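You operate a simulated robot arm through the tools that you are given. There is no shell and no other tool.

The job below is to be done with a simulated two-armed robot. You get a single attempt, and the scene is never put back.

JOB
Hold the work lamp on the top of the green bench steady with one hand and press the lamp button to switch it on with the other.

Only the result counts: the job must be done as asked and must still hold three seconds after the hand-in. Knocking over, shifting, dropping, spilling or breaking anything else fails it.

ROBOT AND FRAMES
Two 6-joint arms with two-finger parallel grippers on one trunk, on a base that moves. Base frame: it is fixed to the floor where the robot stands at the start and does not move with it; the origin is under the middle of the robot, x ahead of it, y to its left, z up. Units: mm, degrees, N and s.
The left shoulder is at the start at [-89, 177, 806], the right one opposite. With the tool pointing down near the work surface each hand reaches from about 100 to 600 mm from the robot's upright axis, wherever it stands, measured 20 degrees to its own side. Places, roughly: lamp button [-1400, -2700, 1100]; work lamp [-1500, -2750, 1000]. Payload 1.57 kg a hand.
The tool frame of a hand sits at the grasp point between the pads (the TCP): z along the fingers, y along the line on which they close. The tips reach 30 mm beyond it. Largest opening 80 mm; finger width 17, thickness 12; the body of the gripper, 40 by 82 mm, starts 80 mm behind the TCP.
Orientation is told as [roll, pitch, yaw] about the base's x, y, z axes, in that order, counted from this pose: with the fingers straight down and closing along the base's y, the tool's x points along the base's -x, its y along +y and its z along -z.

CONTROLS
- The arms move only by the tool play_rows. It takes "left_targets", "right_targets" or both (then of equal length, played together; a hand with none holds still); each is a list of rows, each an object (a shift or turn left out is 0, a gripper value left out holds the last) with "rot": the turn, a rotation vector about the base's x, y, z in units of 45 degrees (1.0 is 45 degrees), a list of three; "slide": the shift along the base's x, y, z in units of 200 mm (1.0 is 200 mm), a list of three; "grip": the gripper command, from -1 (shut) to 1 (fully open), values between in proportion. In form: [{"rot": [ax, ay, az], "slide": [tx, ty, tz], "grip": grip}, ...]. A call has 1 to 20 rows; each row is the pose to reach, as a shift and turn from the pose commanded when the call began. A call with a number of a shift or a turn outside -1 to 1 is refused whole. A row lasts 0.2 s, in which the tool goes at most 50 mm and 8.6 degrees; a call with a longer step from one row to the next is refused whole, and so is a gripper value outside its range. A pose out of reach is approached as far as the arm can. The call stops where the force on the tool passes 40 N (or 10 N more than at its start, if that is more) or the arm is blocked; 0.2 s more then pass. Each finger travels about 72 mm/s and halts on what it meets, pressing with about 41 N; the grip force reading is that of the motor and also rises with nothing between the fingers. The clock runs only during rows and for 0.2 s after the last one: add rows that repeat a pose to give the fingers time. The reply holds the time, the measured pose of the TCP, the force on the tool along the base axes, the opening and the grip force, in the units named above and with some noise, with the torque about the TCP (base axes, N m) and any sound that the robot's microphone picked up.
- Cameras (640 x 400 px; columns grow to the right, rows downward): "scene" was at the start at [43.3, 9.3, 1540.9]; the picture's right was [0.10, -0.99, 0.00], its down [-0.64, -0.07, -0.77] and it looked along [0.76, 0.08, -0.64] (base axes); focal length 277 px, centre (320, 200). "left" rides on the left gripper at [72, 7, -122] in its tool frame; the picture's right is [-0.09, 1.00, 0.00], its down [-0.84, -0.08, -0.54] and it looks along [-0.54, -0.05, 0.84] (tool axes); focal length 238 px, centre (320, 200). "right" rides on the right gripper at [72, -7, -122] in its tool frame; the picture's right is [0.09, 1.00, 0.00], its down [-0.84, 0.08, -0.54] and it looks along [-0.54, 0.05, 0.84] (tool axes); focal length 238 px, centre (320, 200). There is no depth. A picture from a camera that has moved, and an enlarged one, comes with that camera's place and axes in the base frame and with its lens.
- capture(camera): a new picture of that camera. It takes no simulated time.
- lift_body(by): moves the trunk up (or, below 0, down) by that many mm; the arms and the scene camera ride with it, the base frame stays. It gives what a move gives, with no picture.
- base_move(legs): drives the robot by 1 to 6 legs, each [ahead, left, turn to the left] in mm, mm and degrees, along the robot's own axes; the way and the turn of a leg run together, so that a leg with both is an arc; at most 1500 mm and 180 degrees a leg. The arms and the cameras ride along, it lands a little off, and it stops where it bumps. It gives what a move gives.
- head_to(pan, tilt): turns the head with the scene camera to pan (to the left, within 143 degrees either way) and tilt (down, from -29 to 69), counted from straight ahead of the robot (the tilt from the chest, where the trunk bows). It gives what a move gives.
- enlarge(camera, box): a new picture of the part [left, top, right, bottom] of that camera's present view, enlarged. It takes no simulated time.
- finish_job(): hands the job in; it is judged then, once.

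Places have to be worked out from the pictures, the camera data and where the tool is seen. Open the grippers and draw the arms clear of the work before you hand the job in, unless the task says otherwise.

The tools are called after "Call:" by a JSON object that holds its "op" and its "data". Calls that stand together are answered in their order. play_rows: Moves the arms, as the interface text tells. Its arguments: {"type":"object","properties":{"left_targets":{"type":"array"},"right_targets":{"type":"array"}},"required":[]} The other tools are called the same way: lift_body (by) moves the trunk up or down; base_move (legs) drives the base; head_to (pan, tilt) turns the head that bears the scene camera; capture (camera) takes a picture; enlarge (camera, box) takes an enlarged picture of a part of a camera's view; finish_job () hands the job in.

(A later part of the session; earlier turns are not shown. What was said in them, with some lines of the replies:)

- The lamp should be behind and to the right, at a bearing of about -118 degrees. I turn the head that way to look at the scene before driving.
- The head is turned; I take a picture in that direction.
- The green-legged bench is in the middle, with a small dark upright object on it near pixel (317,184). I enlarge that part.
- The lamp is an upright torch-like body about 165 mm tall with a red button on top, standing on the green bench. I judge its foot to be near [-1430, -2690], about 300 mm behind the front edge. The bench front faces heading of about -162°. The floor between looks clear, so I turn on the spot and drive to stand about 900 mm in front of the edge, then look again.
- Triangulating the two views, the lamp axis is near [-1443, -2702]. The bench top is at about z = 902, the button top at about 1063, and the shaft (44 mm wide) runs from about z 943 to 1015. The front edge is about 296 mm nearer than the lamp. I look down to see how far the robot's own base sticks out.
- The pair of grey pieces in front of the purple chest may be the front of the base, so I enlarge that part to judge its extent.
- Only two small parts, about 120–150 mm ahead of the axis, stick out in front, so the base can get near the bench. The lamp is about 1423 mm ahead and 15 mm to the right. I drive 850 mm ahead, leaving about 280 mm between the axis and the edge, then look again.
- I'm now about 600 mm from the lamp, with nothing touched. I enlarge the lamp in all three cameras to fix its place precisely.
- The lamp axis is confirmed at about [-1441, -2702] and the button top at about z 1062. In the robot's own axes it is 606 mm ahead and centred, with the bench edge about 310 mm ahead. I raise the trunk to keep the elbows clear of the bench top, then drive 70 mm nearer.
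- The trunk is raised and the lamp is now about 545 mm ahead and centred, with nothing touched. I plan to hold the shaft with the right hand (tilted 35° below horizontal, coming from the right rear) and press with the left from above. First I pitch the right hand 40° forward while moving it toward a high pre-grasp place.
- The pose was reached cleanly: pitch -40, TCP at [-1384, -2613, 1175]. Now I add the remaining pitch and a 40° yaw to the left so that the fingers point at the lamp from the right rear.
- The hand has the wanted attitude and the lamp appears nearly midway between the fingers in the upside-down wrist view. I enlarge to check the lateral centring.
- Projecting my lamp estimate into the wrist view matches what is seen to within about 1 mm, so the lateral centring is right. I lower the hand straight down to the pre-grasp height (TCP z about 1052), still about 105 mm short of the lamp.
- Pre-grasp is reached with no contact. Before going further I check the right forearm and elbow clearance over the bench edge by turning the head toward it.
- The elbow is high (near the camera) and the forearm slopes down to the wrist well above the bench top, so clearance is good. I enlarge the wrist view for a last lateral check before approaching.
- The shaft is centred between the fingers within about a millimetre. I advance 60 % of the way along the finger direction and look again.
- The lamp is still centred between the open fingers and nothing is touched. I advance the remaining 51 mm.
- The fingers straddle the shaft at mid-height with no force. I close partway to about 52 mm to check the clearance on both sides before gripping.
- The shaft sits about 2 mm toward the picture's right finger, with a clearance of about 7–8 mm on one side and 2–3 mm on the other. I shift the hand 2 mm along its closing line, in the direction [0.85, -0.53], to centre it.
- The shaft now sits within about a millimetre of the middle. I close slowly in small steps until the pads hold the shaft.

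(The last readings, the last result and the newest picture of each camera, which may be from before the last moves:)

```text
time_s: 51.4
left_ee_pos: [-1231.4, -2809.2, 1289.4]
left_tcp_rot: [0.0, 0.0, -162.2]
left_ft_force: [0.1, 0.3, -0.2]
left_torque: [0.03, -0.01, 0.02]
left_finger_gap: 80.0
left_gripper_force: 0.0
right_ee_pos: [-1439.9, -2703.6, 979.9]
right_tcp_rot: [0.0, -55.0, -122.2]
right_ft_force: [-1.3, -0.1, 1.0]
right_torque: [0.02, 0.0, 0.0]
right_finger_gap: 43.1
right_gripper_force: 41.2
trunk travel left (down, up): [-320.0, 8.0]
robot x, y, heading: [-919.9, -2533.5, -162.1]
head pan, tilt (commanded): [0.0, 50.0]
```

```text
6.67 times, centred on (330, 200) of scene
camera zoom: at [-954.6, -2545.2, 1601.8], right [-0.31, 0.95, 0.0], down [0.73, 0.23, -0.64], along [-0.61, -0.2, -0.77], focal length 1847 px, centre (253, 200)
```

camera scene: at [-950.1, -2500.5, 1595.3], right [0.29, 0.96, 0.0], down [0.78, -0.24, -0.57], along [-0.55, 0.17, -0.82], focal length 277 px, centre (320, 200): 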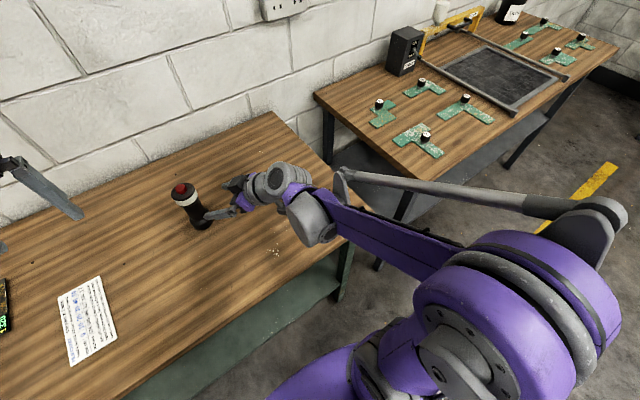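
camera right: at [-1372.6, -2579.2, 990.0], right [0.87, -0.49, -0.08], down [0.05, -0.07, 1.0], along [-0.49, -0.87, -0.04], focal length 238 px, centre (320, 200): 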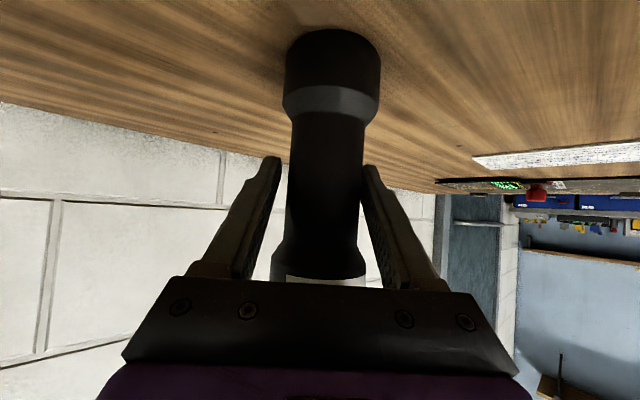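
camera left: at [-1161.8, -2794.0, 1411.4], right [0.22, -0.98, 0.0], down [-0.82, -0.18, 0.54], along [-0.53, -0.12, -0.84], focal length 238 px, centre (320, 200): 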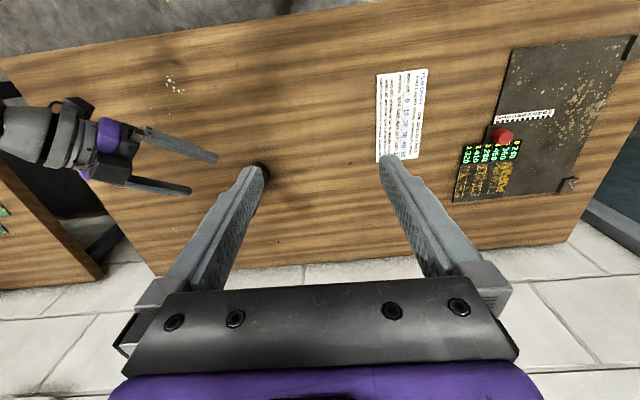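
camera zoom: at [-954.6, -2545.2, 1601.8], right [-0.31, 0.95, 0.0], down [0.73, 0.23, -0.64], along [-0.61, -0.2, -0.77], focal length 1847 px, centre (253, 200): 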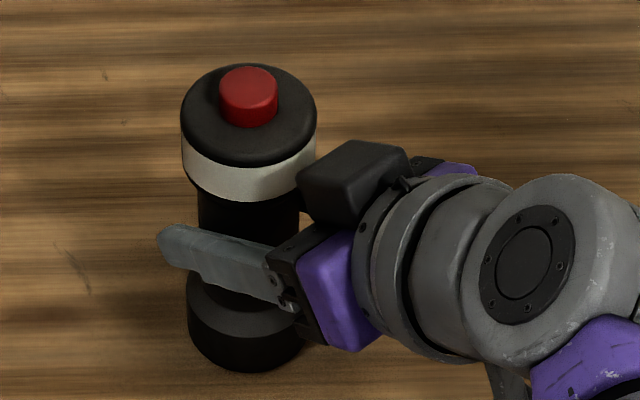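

The lamp is held (gap 43 mm, 41 N) and did not move visibly. Now I close the left gripper and bring it partway toward the lamp at a safe height.

Call:
{"op": "play_rows", "data": {"left_targets": [{"slide": [-0.1, 0.05, -0.03], "grip": -1}, {"slide": [-0.2, 0.1, -0.07], "grip": -1}, {"slide": [-0.3, 0.15, -0.11], "grip": -1}, {"slide": [-0.4, 0.2, -0.15], "grip": -1}, {"slide": [-0.5, 0.25, -0.19], "grip": -1}, {"slide": [-0.6, 0.3, -0.23], "grip": -1}, {"slide": [-0.7, 0.35, -0.27], "grip": -1}, {"slide": [-0.8, 0.4, -0.3], "grip": -1}, {"slide": [-0.8, 0.4, -0.3], "grip": -1}]}}

Call:
{"op": "capture", "data": {"camera": "scene"}}

Call:
{"op": "capture", "data": {"camera": "left"}}

```text
time_s: 53.4
left_ee_pos: [-1392.1, -2729.8, 1229.9]
left_tcp_rot: [-0.1, 0.0, -162.3]
left_ft_force: [0.5, 0.1, -0.4]
left_torque: [-0.02, -0.01, 0.03]
left_finger_gap: 0.0
left_gripper_force: 21.2
right_ee_pos: [-1439.7, -2703.0, 979.2]
right_tcp_rot: [0.0, -55.1, -122.1]
right_ft_force: [-0.8, 0.4, 0.4]
right_torque: [-0.04, 0.01, -0.02]
right_finger_gap: 43.2
right_gripper_force: 41.1
trunk travel left (down, up): [-320.0, 8.0]
robot x, y, heading: [-916.4, -2536.0, -162.4]
head pan, tilt (commanded): [0.0, 50.0]
```

```text
taken
camera scene: at [-954.4, -2545.4, 1601.8], right [-0.31, 0.95, 0.0], down [0.73, 0.23, -0.64], along [-0.61, -0.2, -0.77], focal length 277 px, centre (320, 200)
```

scene: 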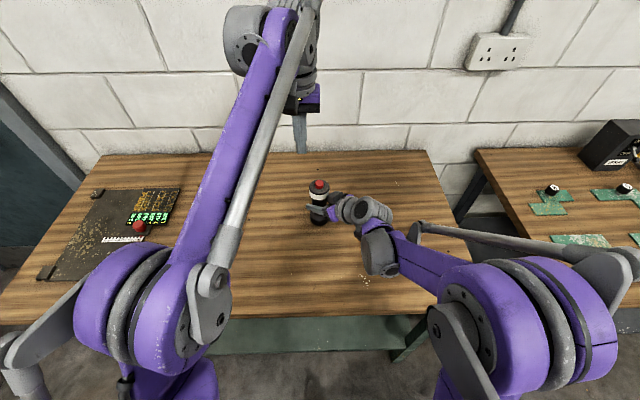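

```text
taken
camera left: at [-1322.1, -2714.9, 1351.9], right [0.22, -0.98, 0.0], down [-0.82, -0.18, 0.54], along [-0.53, -0.12, -0.84], focal length 238 px, centre (320, 200)
```

left: 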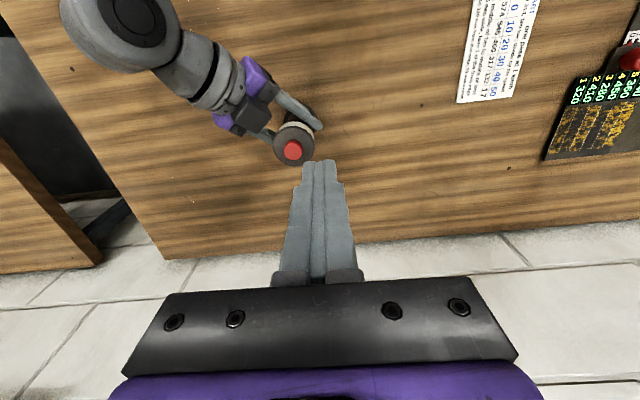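

The left hand moves freely and its closed tips are near the button. I enlarge its view to locate the button relative to the tips precisely.

Call:
{"op": "enlarge", "data": {"camera": "left", "box": [250, 100, 370, 190]}}

Call:
{"op": "enlarge", "data": {"camera": "scene", "box": [270, 100, 390, 240]}}

```text
4.44 times, centred on (310, 145) of left
camera zoom: at [-1322.1, -2714.9, 1351.9], right [0.22, -0.98, 0.0], down [-0.82, -0.18, 0.54], along [-0.53, -0.12, -0.84], focal length 1059 px, centre (364, 444)
```

zoom: 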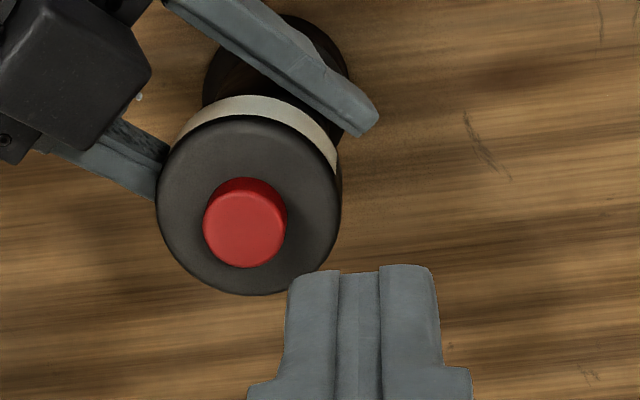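

```text
2.86 times, centred on (330, 170) of scene
camera zoom: at [-954.4, -2545.4, 1601.8], right [-0.31, 0.95, 0.0], down [0.73, 0.23, -0.64], along [-0.61, -0.2, -0.77], focal length 792 px, centre (291, 286)
```

zoom: 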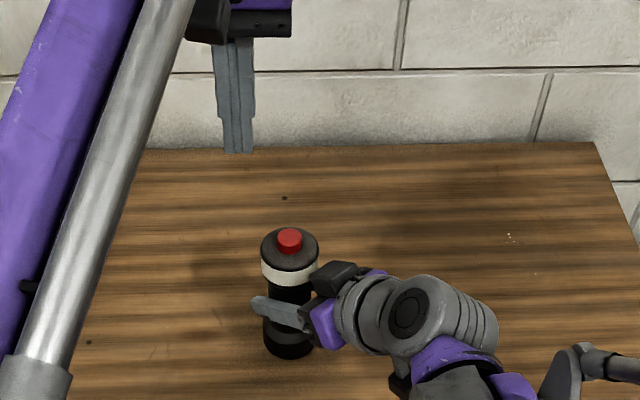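

The button centre is about [-46, +24] mm from the left TCP, i.e. near [-1438.5, -2705], consistent with the earlier estimate within about 3 mm. I move above it and then lower until the tips are about 30 mm over it.

Call:
{"op": "play_rows", "data": {"left_targets": [{"slide": [-0.08, 0.04, 0]}, {"slide": [-0.16, 0.08, 0]}, {"slide": [-0.235, 0.12, 0]}, {"slide": [-0.235, 0.12, -0.12]}, {"slide": [-0.235, 0.12, -0.26]}, {"slide": [-0.235, 0.12, -0.4]}, {"slide": [-0.235, 0.12, -0.525]}, {"slide": [-0.235, 0.12, -0.525]}]}}

Call:
{"op": "capture", "data": {"camera": "scene"}}

Call:
{"op": "enlarge", "data": {"camera": "left", "box": [250, 100, 370, 220]}}

Call:
{"op": "enlarge", "data": {"camera": "scene", "box": [280, 130, 380, 220]}}

Call:
{"op": "capture", "data": {"camera": "right"}}

```text
time_s: 55.2
left_ee_pos: [-1437.9, -2706.1, 1122.3]
left_tcp_rot: [0.0, 0.0, -162.1]
left_ft_force: [-0.2, 0.0, 0.0]
left_torque: [0.0, -0.03, -0.01]
left_finger_gap: 0.2
left_gripper_force: 21.7
right_ee_pos: [-1438.6, -2703.1, 979.1]
right_tcp_rot: [-0.1, -55.0, -122.2]
right_ft_force: [0.5, -0.1, -0.1]
right_torque: [-0.01, 0.0, -0.02]
right_finger_gap: 43.3
right_gripper_force: 40.8
trunk travel left (down, up): [-320.0, 8.0]
robot x, y, heading: [-922.3, -2534.7, -162.2]
head pan, tilt (commanded): [0.0, 50.0]
```

```text
taken
camera scene: at [-954.5, -2545.2, 1601.8], right [-0.31, 0.95, 0.0], down [0.73, 0.23, -0.64], along [-0.61, -0.2, -0.77], focal length 277 px, centre (320, 200)
```

scene: 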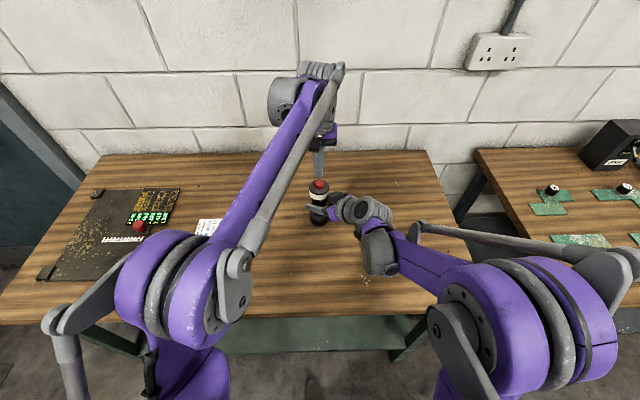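

```text
3.33 times, centred on (310, 160) of left
camera zoom: at [-1367.5, -2690.8, 1244.7], right [0.22, -0.98, 0.0], down [-0.82, -0.18, 0.54], along [-0.53, -0.12, -0.84], focal length 794 px, centre (353, 333)
```

zoom: 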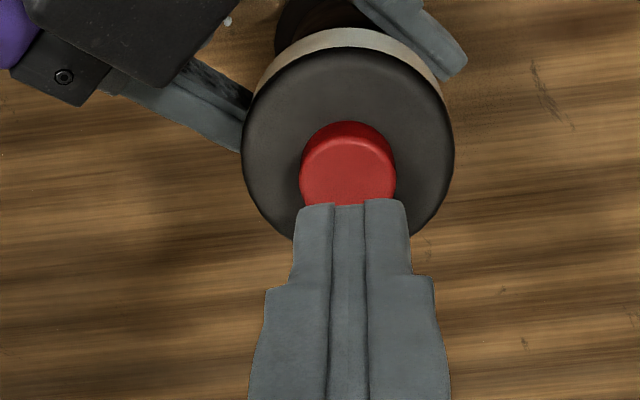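

```text
4.44 times, centred on (330, 175) of scene
camera zoom: at [-954.5, -2545.2, 1601.8], right [-0.31, 0.95, 0.0], down [0.73, 0.23, -0.64], along [-0.61, -0.2, -0.77], focal length 1231 px, centre (276, 311)
```

zoom: 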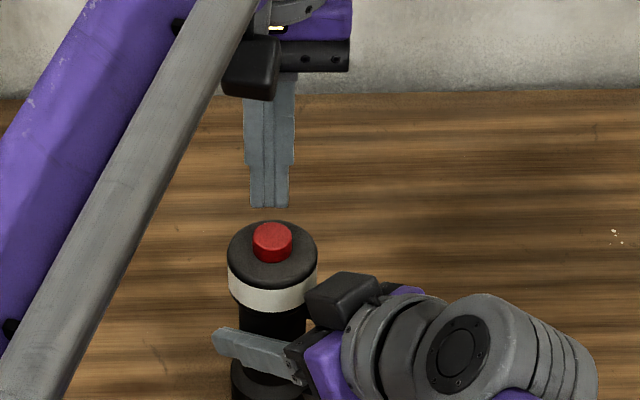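

```text
taken
camera right: at [-1370.3, -2580.1, 990.1], right [0.87, -0.49, -0.08], down [0.05, -0.07, 1.0], along [-0.49, -0.87, -0.04], focal length 238 px, centre (320, 200)
```

right: 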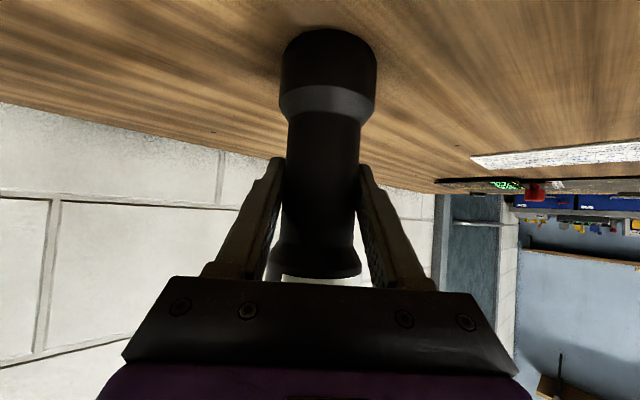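

The closed tips are centred over the button to within about 1–2 mm and roughly 29 mm above it. I lower them most of the way, with a 1 mm sideways trim, so as to start pressing from just above.

Call:
{"op": "play_rows", "data": {"left_targets": [{"slide": [-0.0015, 0.005, -0.03]}, {"slide": [-0.0015, 0.005, -0.06]}, {"slide": [-0.0015, 0.005, -0.09]}, {"slide": [-0.0015, 0.005, -0.115]}, {"slide": [-0.0015, 0.005, -0.115]}]}}

Call:
{"op": "enlarge", "data": {"camera": "scene", "box": [290, 150, 350, 200]}}

Call:
{"op": "enlarge", "data": {"camera": "left", "box": [260, 100, 380, 200]}}

```text
time_s: 56.4
left_ee_pos: [-1440.2, -2704.0, 1101.6]
left_tcp_rot: [0.0, 0.0, -162.2]
left_ft_force: [-0.7, -0.7, -0.5]
left_torque: [0.0, 0.0, 0.0]
left_finger_gap: 0.0
left_gripper_force: 21.5
right_ee_pos: [-1441.1, -2701.5, 980.8]
right_tcp_rot: [0.1, -55.0, -122.1]
right_ft_force: [-0.4, 0.7, -0.2]
right_torque: [0.0, -0.04, 0.03]
right_finger_gap: 43.2
right_gripper_force: 41.3
trunk travel left (down, up): [-320.0, 8.0]
robot x, y, heading: [-920.6, -2537.9, -162.5]
head pan, tilt (commanded): [0.0, 50.0]
```

```text
8.00 times, centred on (320, 175) of scene
camera zoom: at [-954.5, -2545.2, 1601.8], right [-0.31, 0.95, 0.0], down [0.73, 0.23, -0.64], along [-0.61, -0.2, -0.77], focal length 2216 px, centre (320, 400)
```

zoom: 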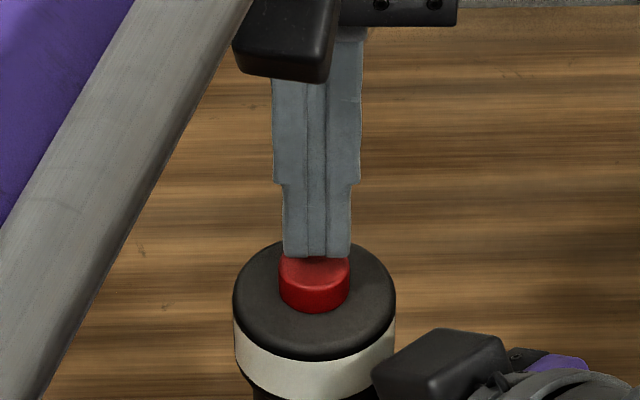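

```text
4.00 times, centred on (320, 150) of left
camera zoom: at [-1369.2, -2688.7, 1223.5], right [0.22, -0.98, 0.0], down [-0.82, -0.18, 0.54], along [-0.53, -0.12, -0.84], focal length 953 px, centre (320, 400)
```

zoom: 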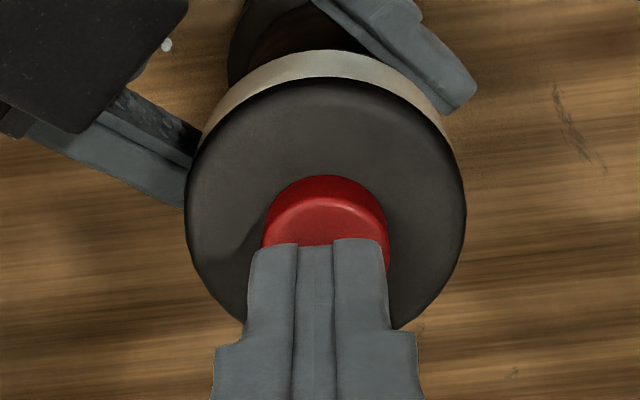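

The tips are centred over the button, about 8 mm above its top. I lower them slowly, watching force and sound.

Call:
{"op": "play_rows", "data": {"left_targets": [{"slide": [0, 0, -0.015]}, {"slide": [0, 0, -0.03]}, {"slide": [0, 0, -0.04]}, {"slide": [0, 0, -0.04]}]}}

```text
time_s: 57.4
left_ee_pos: [-1439.0, -2704.6, 1093.6]
left_tcp_rot: [0.0, 0.0, -162.1]
left_ft_force: [-0.3, 0.0, -0.2]
left_torque: [0.01, -0.01, -0.01]
left_finger_gap: 0.0
left_gripper_force: 21.4
right_ee_pos: [-1438.8, -2702.8, 979.4]
right_tcp_rot: [-0.1, -55.0, -122.1]
right_ft_force: [-0.4, 0.6, -0.2]
right_torque: [0.0, -0.03, 0.04]
right_finger_gap: 43.2
right_gripper_force: 41.5
trunk travel left (down, up): [-320.0, 8.0]
robot x, y, heading: [-921.3, -2532.2, -162.2]
head pan, tilt (commanded): [0.0, 50.0]
```

No force yet, with the tips at z of about 1063.6. I continue down in 1 mm steps over 3 mm.

Call:
{"op": "play_rows", "data": {"left_targets": [{"slide": [0, 0, -0.005]}, {"slide": [0, 0, -0.01]}, {"slide": [0, 0, -0.015]}, {"slide": [0, 0, -0.015]}]}}

Call:
{"op": "enlarge", "data": {"camera": "scene", "box": [290, 150, 350, 200]}}

```text
time_s: 58.4
left_ee_pos: [-1440.2, -2703.8, 1089.6]
left_tcp_rot: [0.0, 0.0, -162.3]
left_ft_force: [0.2, 0.2, 1.6]
left_torque: [0.01, 0.01, 0.02]
left_finger_gap: 0.0
left_gripper_force: 20.7
right_ee_pos: [-1437.9, -2702.3, 980.0]
right_tcp_rot: [-0.1, -55.1, -122.1]
right_ft_force: [1.1, 0.4, -0.6]
right_torque: [0.0, 0.05, 0.02]
right_finger_gap: 43.2
right_gripper_force: 40.9
trunk travel left (down, up): [-320.0, 8.0]
robot x, y, heading: [-924.4, -2537.5, -162.3]
head pan, tilt (commanded): [0.0, 50.0]
```

```text
8.00 times, centred on (320, 175) of scene
camera zoom: at [-954.4, -2545.2, 1601.8], right [-0.31, 0.95, 0.0], down [0.73, 0.23, -0.64], along [-0.61, -0.2, -0.77], focal length 2216 px, centre (320, 400)
```

zoom: 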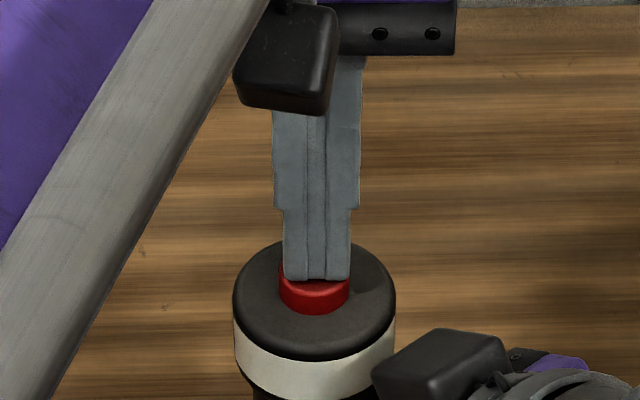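

A slight upward force (1.6 N) suggests first contact with the button at tip z of about 1060. I press on in 1 mm steps.

Call:
{"op": "play_rows", "data": {"left_targets": [{"slide": [0, 0, -0.005]}, {"slide": [0, 0, -0.01]}, {"slide": [0, 0, -0.01]}]}}

Call:
{"op": "enlarge", "data": {"camera": "scene", "box": [290, 150, 350, 200]}}

```text
time_s: 59.2
left_ee_pos: [-1439.0, -2704.4, 1087.5]
left_tcp_rot: [0.0, 0.0, -162.2]
left_ft_force: [-1.3, 0.4, 2.8]
left_torque: [0.04, 0.03, 0.01]
left_finger_gap: 0.0
left_gripper_force: 20.9
right_ee_pos: [-1438.8, -2702.9, 979.5]
right_tcp_rot: [-0.1, -55.0, -122.1]
right_ft_force: [0.9, -0.4, 0.1]
right_torque: [0.06, 0.08, 0.03]
right_finger_gap: 43.1
right_gripper_force: 41.3
trunk travel left (down, up): [-320.0, 8.0]
robot x, y, heading: [-926.1, -2533.6, -162.1]
head pan, tilt (commanded): [0.0, 50.0]
heard: click
```

```text
8.00 times, centred on (320, 175) of scene
camera zoom: at [-954.4, -2545.2, 1601.8], right [-0.31, 0.95, 0.0], down [0.73, 0.23, -0.64], along [-0.61, -0.2, -0.77], focal length 2216 px, centre (320, 400)
```

zoom: 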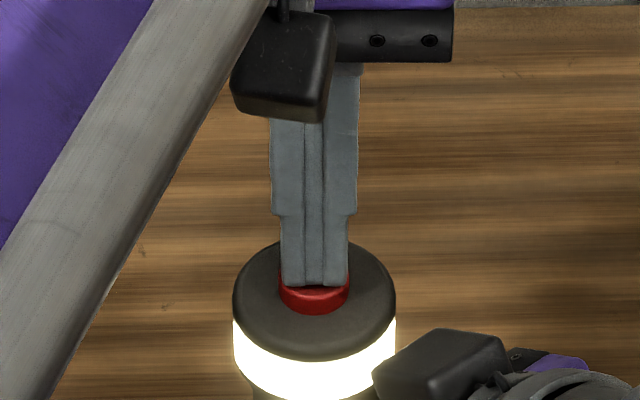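

A click was heard and the band glows: the lamp is on. I lift the left hand straight off the button, keeping the right hand's hold.

Call:
{"op": "play_rows", "data": {"left_targets": [{"slide": [0, 0, 0.02]}, {"slide": [0, 0, 0.06]}, {"slide": [0, 0, 0.16]}, {"slide": [0, 0, 0.3]}, {"slide": [0, 0, 0.45]}, {"slide": [0, 0, 0.6]}, {"slide": [0, 0, 0.72]}, {"slide": [0, 0, 0.72]}]}}

Call:
{"op": "enlarge", "data": {"camera": "scene", "box": [270, 140, 390, 240]}}

```text
time_s: 61.0
left_ee_pos: [-1439.5, -2704.0, 1234.5]
left_tcp_rot: [0.0, 0.1, -162.2]
left_ft_force: [0.4, -0.4, 0.6]
left_torque: [-0.04, 0.02, 0.01]
left_finger_gap: 0.0
left_gripper_force: 21.3
right_ee_pos: [-1439.9, -2702.5, 978.7]
right_tcp_rot: [-0.1, -55.0, -122.0]
right_ft_force: [-0.3, -0.1, 0.2]
right_torque: [-0.05, -0.04, 0.0]
right_finger_gap: 43.2
right_gripper_force: 41.6
trunk travel left (down, up): [-320.0, 8.0]
robot x, y, heading: [-918.0, -2536.5, -162.1]
head pan, tilt (commanded): [0.0, 50.0]
```

```text
4.00 times, centred on (330, 190) of scene
camera zoom: at [-954.5, -2545.4, 1601.8], right [-0.31, 0.95, 0.0], down [0.73, 0.23, -0.64], along [-0.61, -0.2, -0.77], focal length 1108 px, centre (280, 240)
```

zoom: 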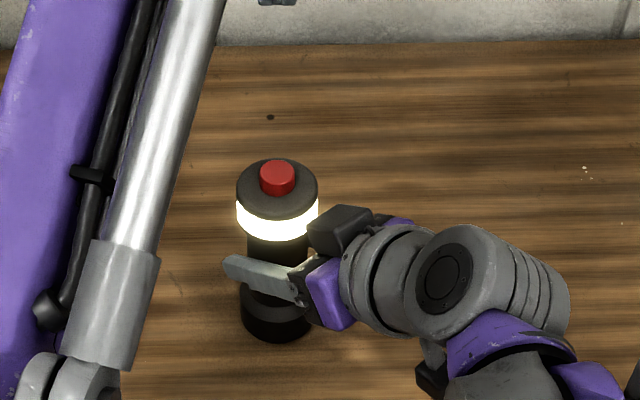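

The lamp stays lit after the button is released. I draw the left hand back to its side and open it, while the right still holds the lamp.

Call:
{"op": "play_rows", "data": {"left_targets": [{"slide": [0.1, -0.05, 0.03]}, {"slide": [0.22, -0.11, 0.06]}, {"slide": [0.34, -0.17, 0.1]}, {"slide": [0.46, -0.23, 0.14]}, {"slide": [0.58, -0.29, 0.18]}, {"slide": [0.7, -0.35, 0.22]}, {"slide": [0.82, -0.41, 0.25], "grip": 0}, {"slide": [0.94, -0.47, 0.27], "grip": 1}, {"slide": [0.94, -0.47, 0.27], "grip": 1}, {"slide": [0.94, -0.47, 0.27], "grip": 1}]}}

Call:
{"op": "play_rows", "data": {"right_targets": [{"grip": 0.07}, {"grip": 0.09}, {"grip": 0.11}, {"grip": 0.13}, {"grip": 0.16}, {"grip": 0.2}, {"grip": 0.25}, {"grip": 0.3}, {"grip": 0.3}]}}

Call:
{"op": "enlarge", "data": {"camera": "right", "box": [230, 130, 410, 290]}}

Call:
{"op": "capture", "data": {"camera": "scene"}}

```text
time_s: 63.2
left_ee_pos: [-1252.6, -2797.3, 1286.7]
left_tcp_rot: [0.0, 0.0, -162.3]
left_ft_force: [-1.0, 0.2, 0.3]
left_torque: [-0.02, 0.02, 0.01]
left_finger_gap: 79.9
left_gripper_force: 0.1
right_ee_pos: [-1439.1, -2702.5, 978.9]
right_tcp_rot: [-0.1, -55.0, -122.1]
right_ft_force: [-0.4, 0.2, 0.4]
right_torque: [0.03, -0.03, -0.03]
right_finger_gap: 43.4
right_gripper_force: 40.6
trunk travel left (down, up): [-320.0, 8.0]
robot x, y, heading: [-919.5, -2532.5, -162.1]
head pan, tilt (commanded): [0.0, 50.0]
```

```text
time_s: 65.2
left_ee_pos: [-1252.0, -2796.3, 1287.1]
left_tcp_rot: [0.1, 0.0, -162.2]
left_ft_force: [0.8, 0.3, -1.3]
left_torque: [-0.03, -0.02, 0.02]
left_finger_gap: 80.1
left_gripper_force: 0.1
right_ee_pos: [-1439.1, -2702.0, 980.3]
right_tcp_rot: [-0.1, -54.9, -122.0]
right_ft_force: [-0.8, -0.6, -0.3]
right_torque: [0.03, 0.03, 0.0]
right_finger_gap: 52.3
right_gripper_force: 0.0
trunk travel left (down, up): [-320.0, 8.0]
robot x, y, heading: [-923.2, -2536.7, -162.0]
head pan, tilt (commanded): [0.0, 50.0]
```

```text
2.50 times, centred on (320, 210) of right
camera zoom: at [-1370.3, -2580.2, 990.1], right [0.87, -0.49, -0.08], down [0.05, -0.07, 1.0], along [-0.49, -0.87, -0.04], focal length 596 px, centre (320, 175)
```

zoom: 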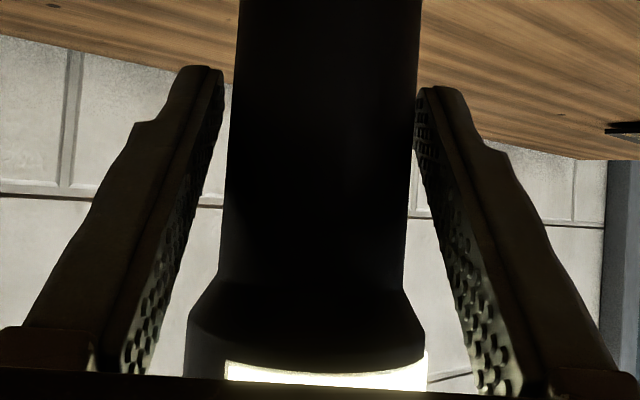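

```text
taken
camera scene: at [-954.5, -2545.3, 1601.8], right [-0.31, 0.95, 0.0], down [0.73, 0.23, -0.64], along [-0.61, -0.2, -0.77], focal length 277 px, centre (320, 200)
```

scene: 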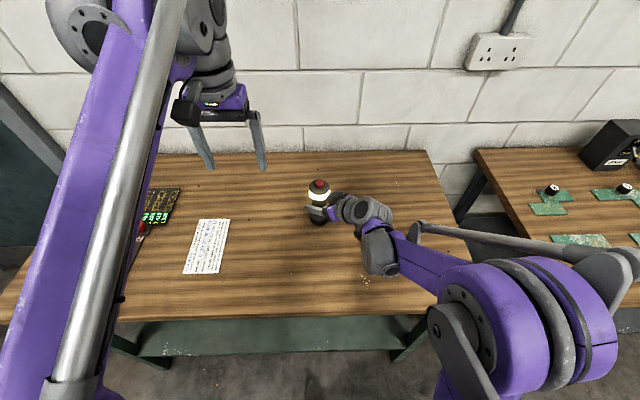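

The grip is released and the lamp stands lit and unmoved. I open fully and withdraw the right hand back along its finger line.

Call:
{"op": "play_rows", "data": {"right_targets": [{"grip": 0.6}, {"grip": 1}, {"grip": 1}, {"slide": [0.0283, 0.0451, 0.0373], "grip": 1}, {"slide": [0.0679, 0.1082, 0.0895]}, {"slide": [0.1188, 0.1894, 0.1566]}, {"slide": [0.1754, 0.2796, 0.2311]}, {"slide": [0.232, 0.3698, 0.3057]}, {"slide": [0.2829, 0.451, 0.3728]}, {"slide": [0.2829, 0.451, 0.3728]}]}}

Call:
{"op": "capture", "data": {"camera": "scene"}}

Call:
{"op": "capture", "data": {"camera": "right"}}

```text
time_s: 67.4
left_ee_pos: [-1253.6, -2796.4, 1287.8]
left_tcp_rot: [-0.1, 0.0, -162.1]
left_ft_force: [0.4, 0.0, -0.6]
left_torque: [-0.02, -0.01, -0.02]
left_finger_gap: 80.1
left_gripper_force: 0.0
right_ee_pos: [-1381.6, -2612.5, 1054.9]
right_tcp_rot: [0.1, -55.0, -122.0]
right_ft_force: [1.0, -0.2, 0.0]
right_torque: [0.03, 0.0, 0.02]
right_finger_gap: 80.2
right_gripper_force: 0.0
trunk travel left (down, up): [-320.0, 8.0]
robot x, y, heading: [-918.6, -2534.8, -161.9]
head pan, tilt (commanded): [0.0, 50.0]
```

```text
taken
camera scene: at [-954.9, -2545.6, 1601.8], right [-0.31, 0.95, 0.0], down [0.73, 0.23, -0.64], along [-0.61, -0.2, -0.77], focal length 277 px, centre (320, 200)
```

scene: 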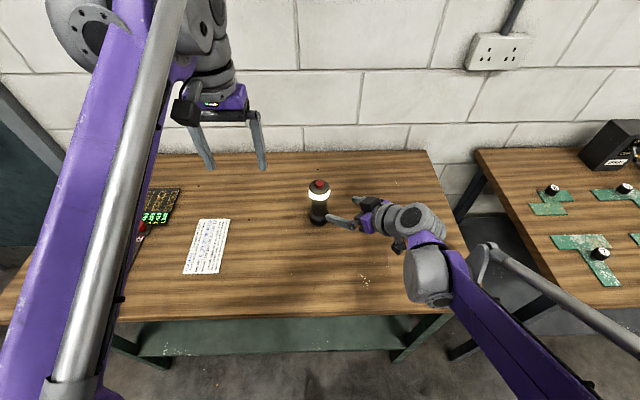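

```text
taken
camera right: at [-1313.0, -2489.1, 1064.8], right [0.87, -0.49, -0.08], down [0.05, -0.07, 1.0], along [-0.49, -0.87, -0.04], focal length 238 px, centre (320, 200)
```

right: 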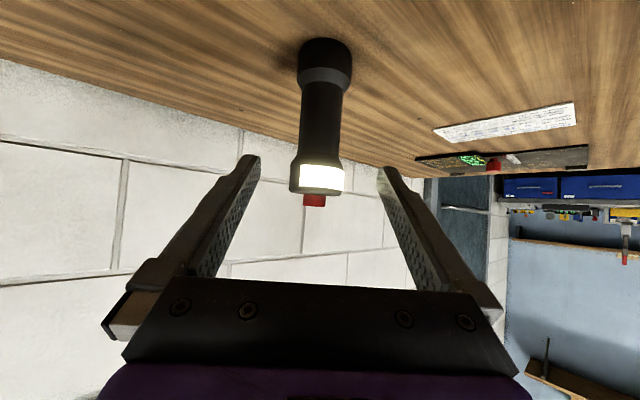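

The lamp stands lit and clear of the hand. I raise the right hand and pull it further back from the lamp.

Call:
{"op": "play_rows", "data": {"right_targets": [{"slide": [0.03, 0.04, 0.1]}, {"slide": [0.07, 0.09, 0.22]}, {"slide": [0.11, 0.14, 0.34]}, {"slide": [0.15, 0.19, 0.46]}, {"slide": [0.19, 0.24, 0.58]}, {"slide": [0.22, 0.28, 0.68]}, {"slide": [0.22, 0.28, 0.68]}]}}

Call:
{"op": "enlarge", "data": {"camera": "scene", "box": [240, 140, 400, 240]}}

Call:
{"op": "capture", "data": {"camera": "scene"}}

```text
time_s: 69.0
left_ee_pos: [-1252.6, -2796.5, 1287.9]
left_tcp_rot: [0.0, 0.0, -162.3]
left_ft_force: [0.6, 0.5, -0.3]
left_torque: [-0.01, 0.04, 0.02]
left_finger_gap: 79.9
left_gripper_force: 0.1
right_ee_pos: [-1338.9, -2557.3, 1188.1]
right_tcp_rot: [0.0, -55.0, -122.1]
right_ft_force: [-0.6, -0.5, -0.7]
right_torque: [0.02, 0.04, 0.0]
right_finger_gap: 79.9
right_gripper_force: 0.1
trunk travel left (down, up): [-320.0, 8.0]
robot x, y, heading: [-924.6, -2535.4, -162.3]
head pan, tilt (commanded): [0.0, 50.0]
```

```text
4.00 times, centred on (320, 190) of scene
camera zoom: at [-954.6, -2545.3, 1601.8], right [-0.31, 0.95, 0.0], down [0.73, 0.23, -0.64], along [-0.61, -0.2, -0.77], focal length 1108 px, centre (320, 240)
```

zoom: 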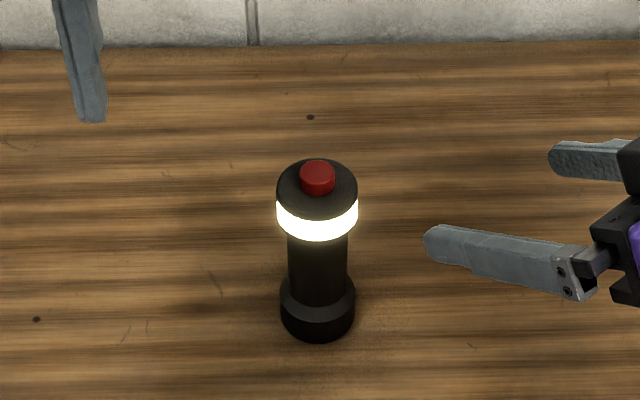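

```text
taken
camera scene: at [-954.6, -2545.3, 1601.8], right [-0.31, 0.95, 0.0], down [0.73, 0.23, -0.64], along [-0.61, -0.2, -0.77], focal length 277 px, centre (320, 200)
```

scene: 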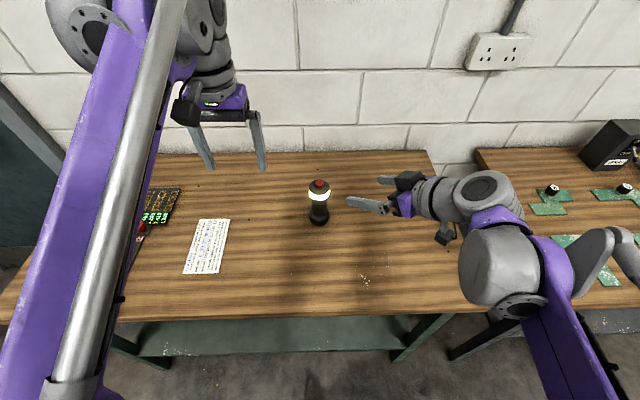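

The lamp stands upright and lit where it was. Both grippers are open and clear of it, and nothing else on the bench has moved, so I hand the job in.

Call:
{"op": "finish_job", "data": {}}

```text
The job is handed in.
```

The work lamp on the green bench is on. I held its shaft with the right hand and pressed the red button once with the left.

A click was heard at the press and the band lit up. It stayed lit after I lifted off the button and let go of the shaft. In the last picture the lamp stands upright where it was. I opened both grippers and drew both hands clear. Nothing else on the bench appeared to have moved, and I saw no contact with anything but the lamp.

The job is handed in, but the reply gave no verdict.
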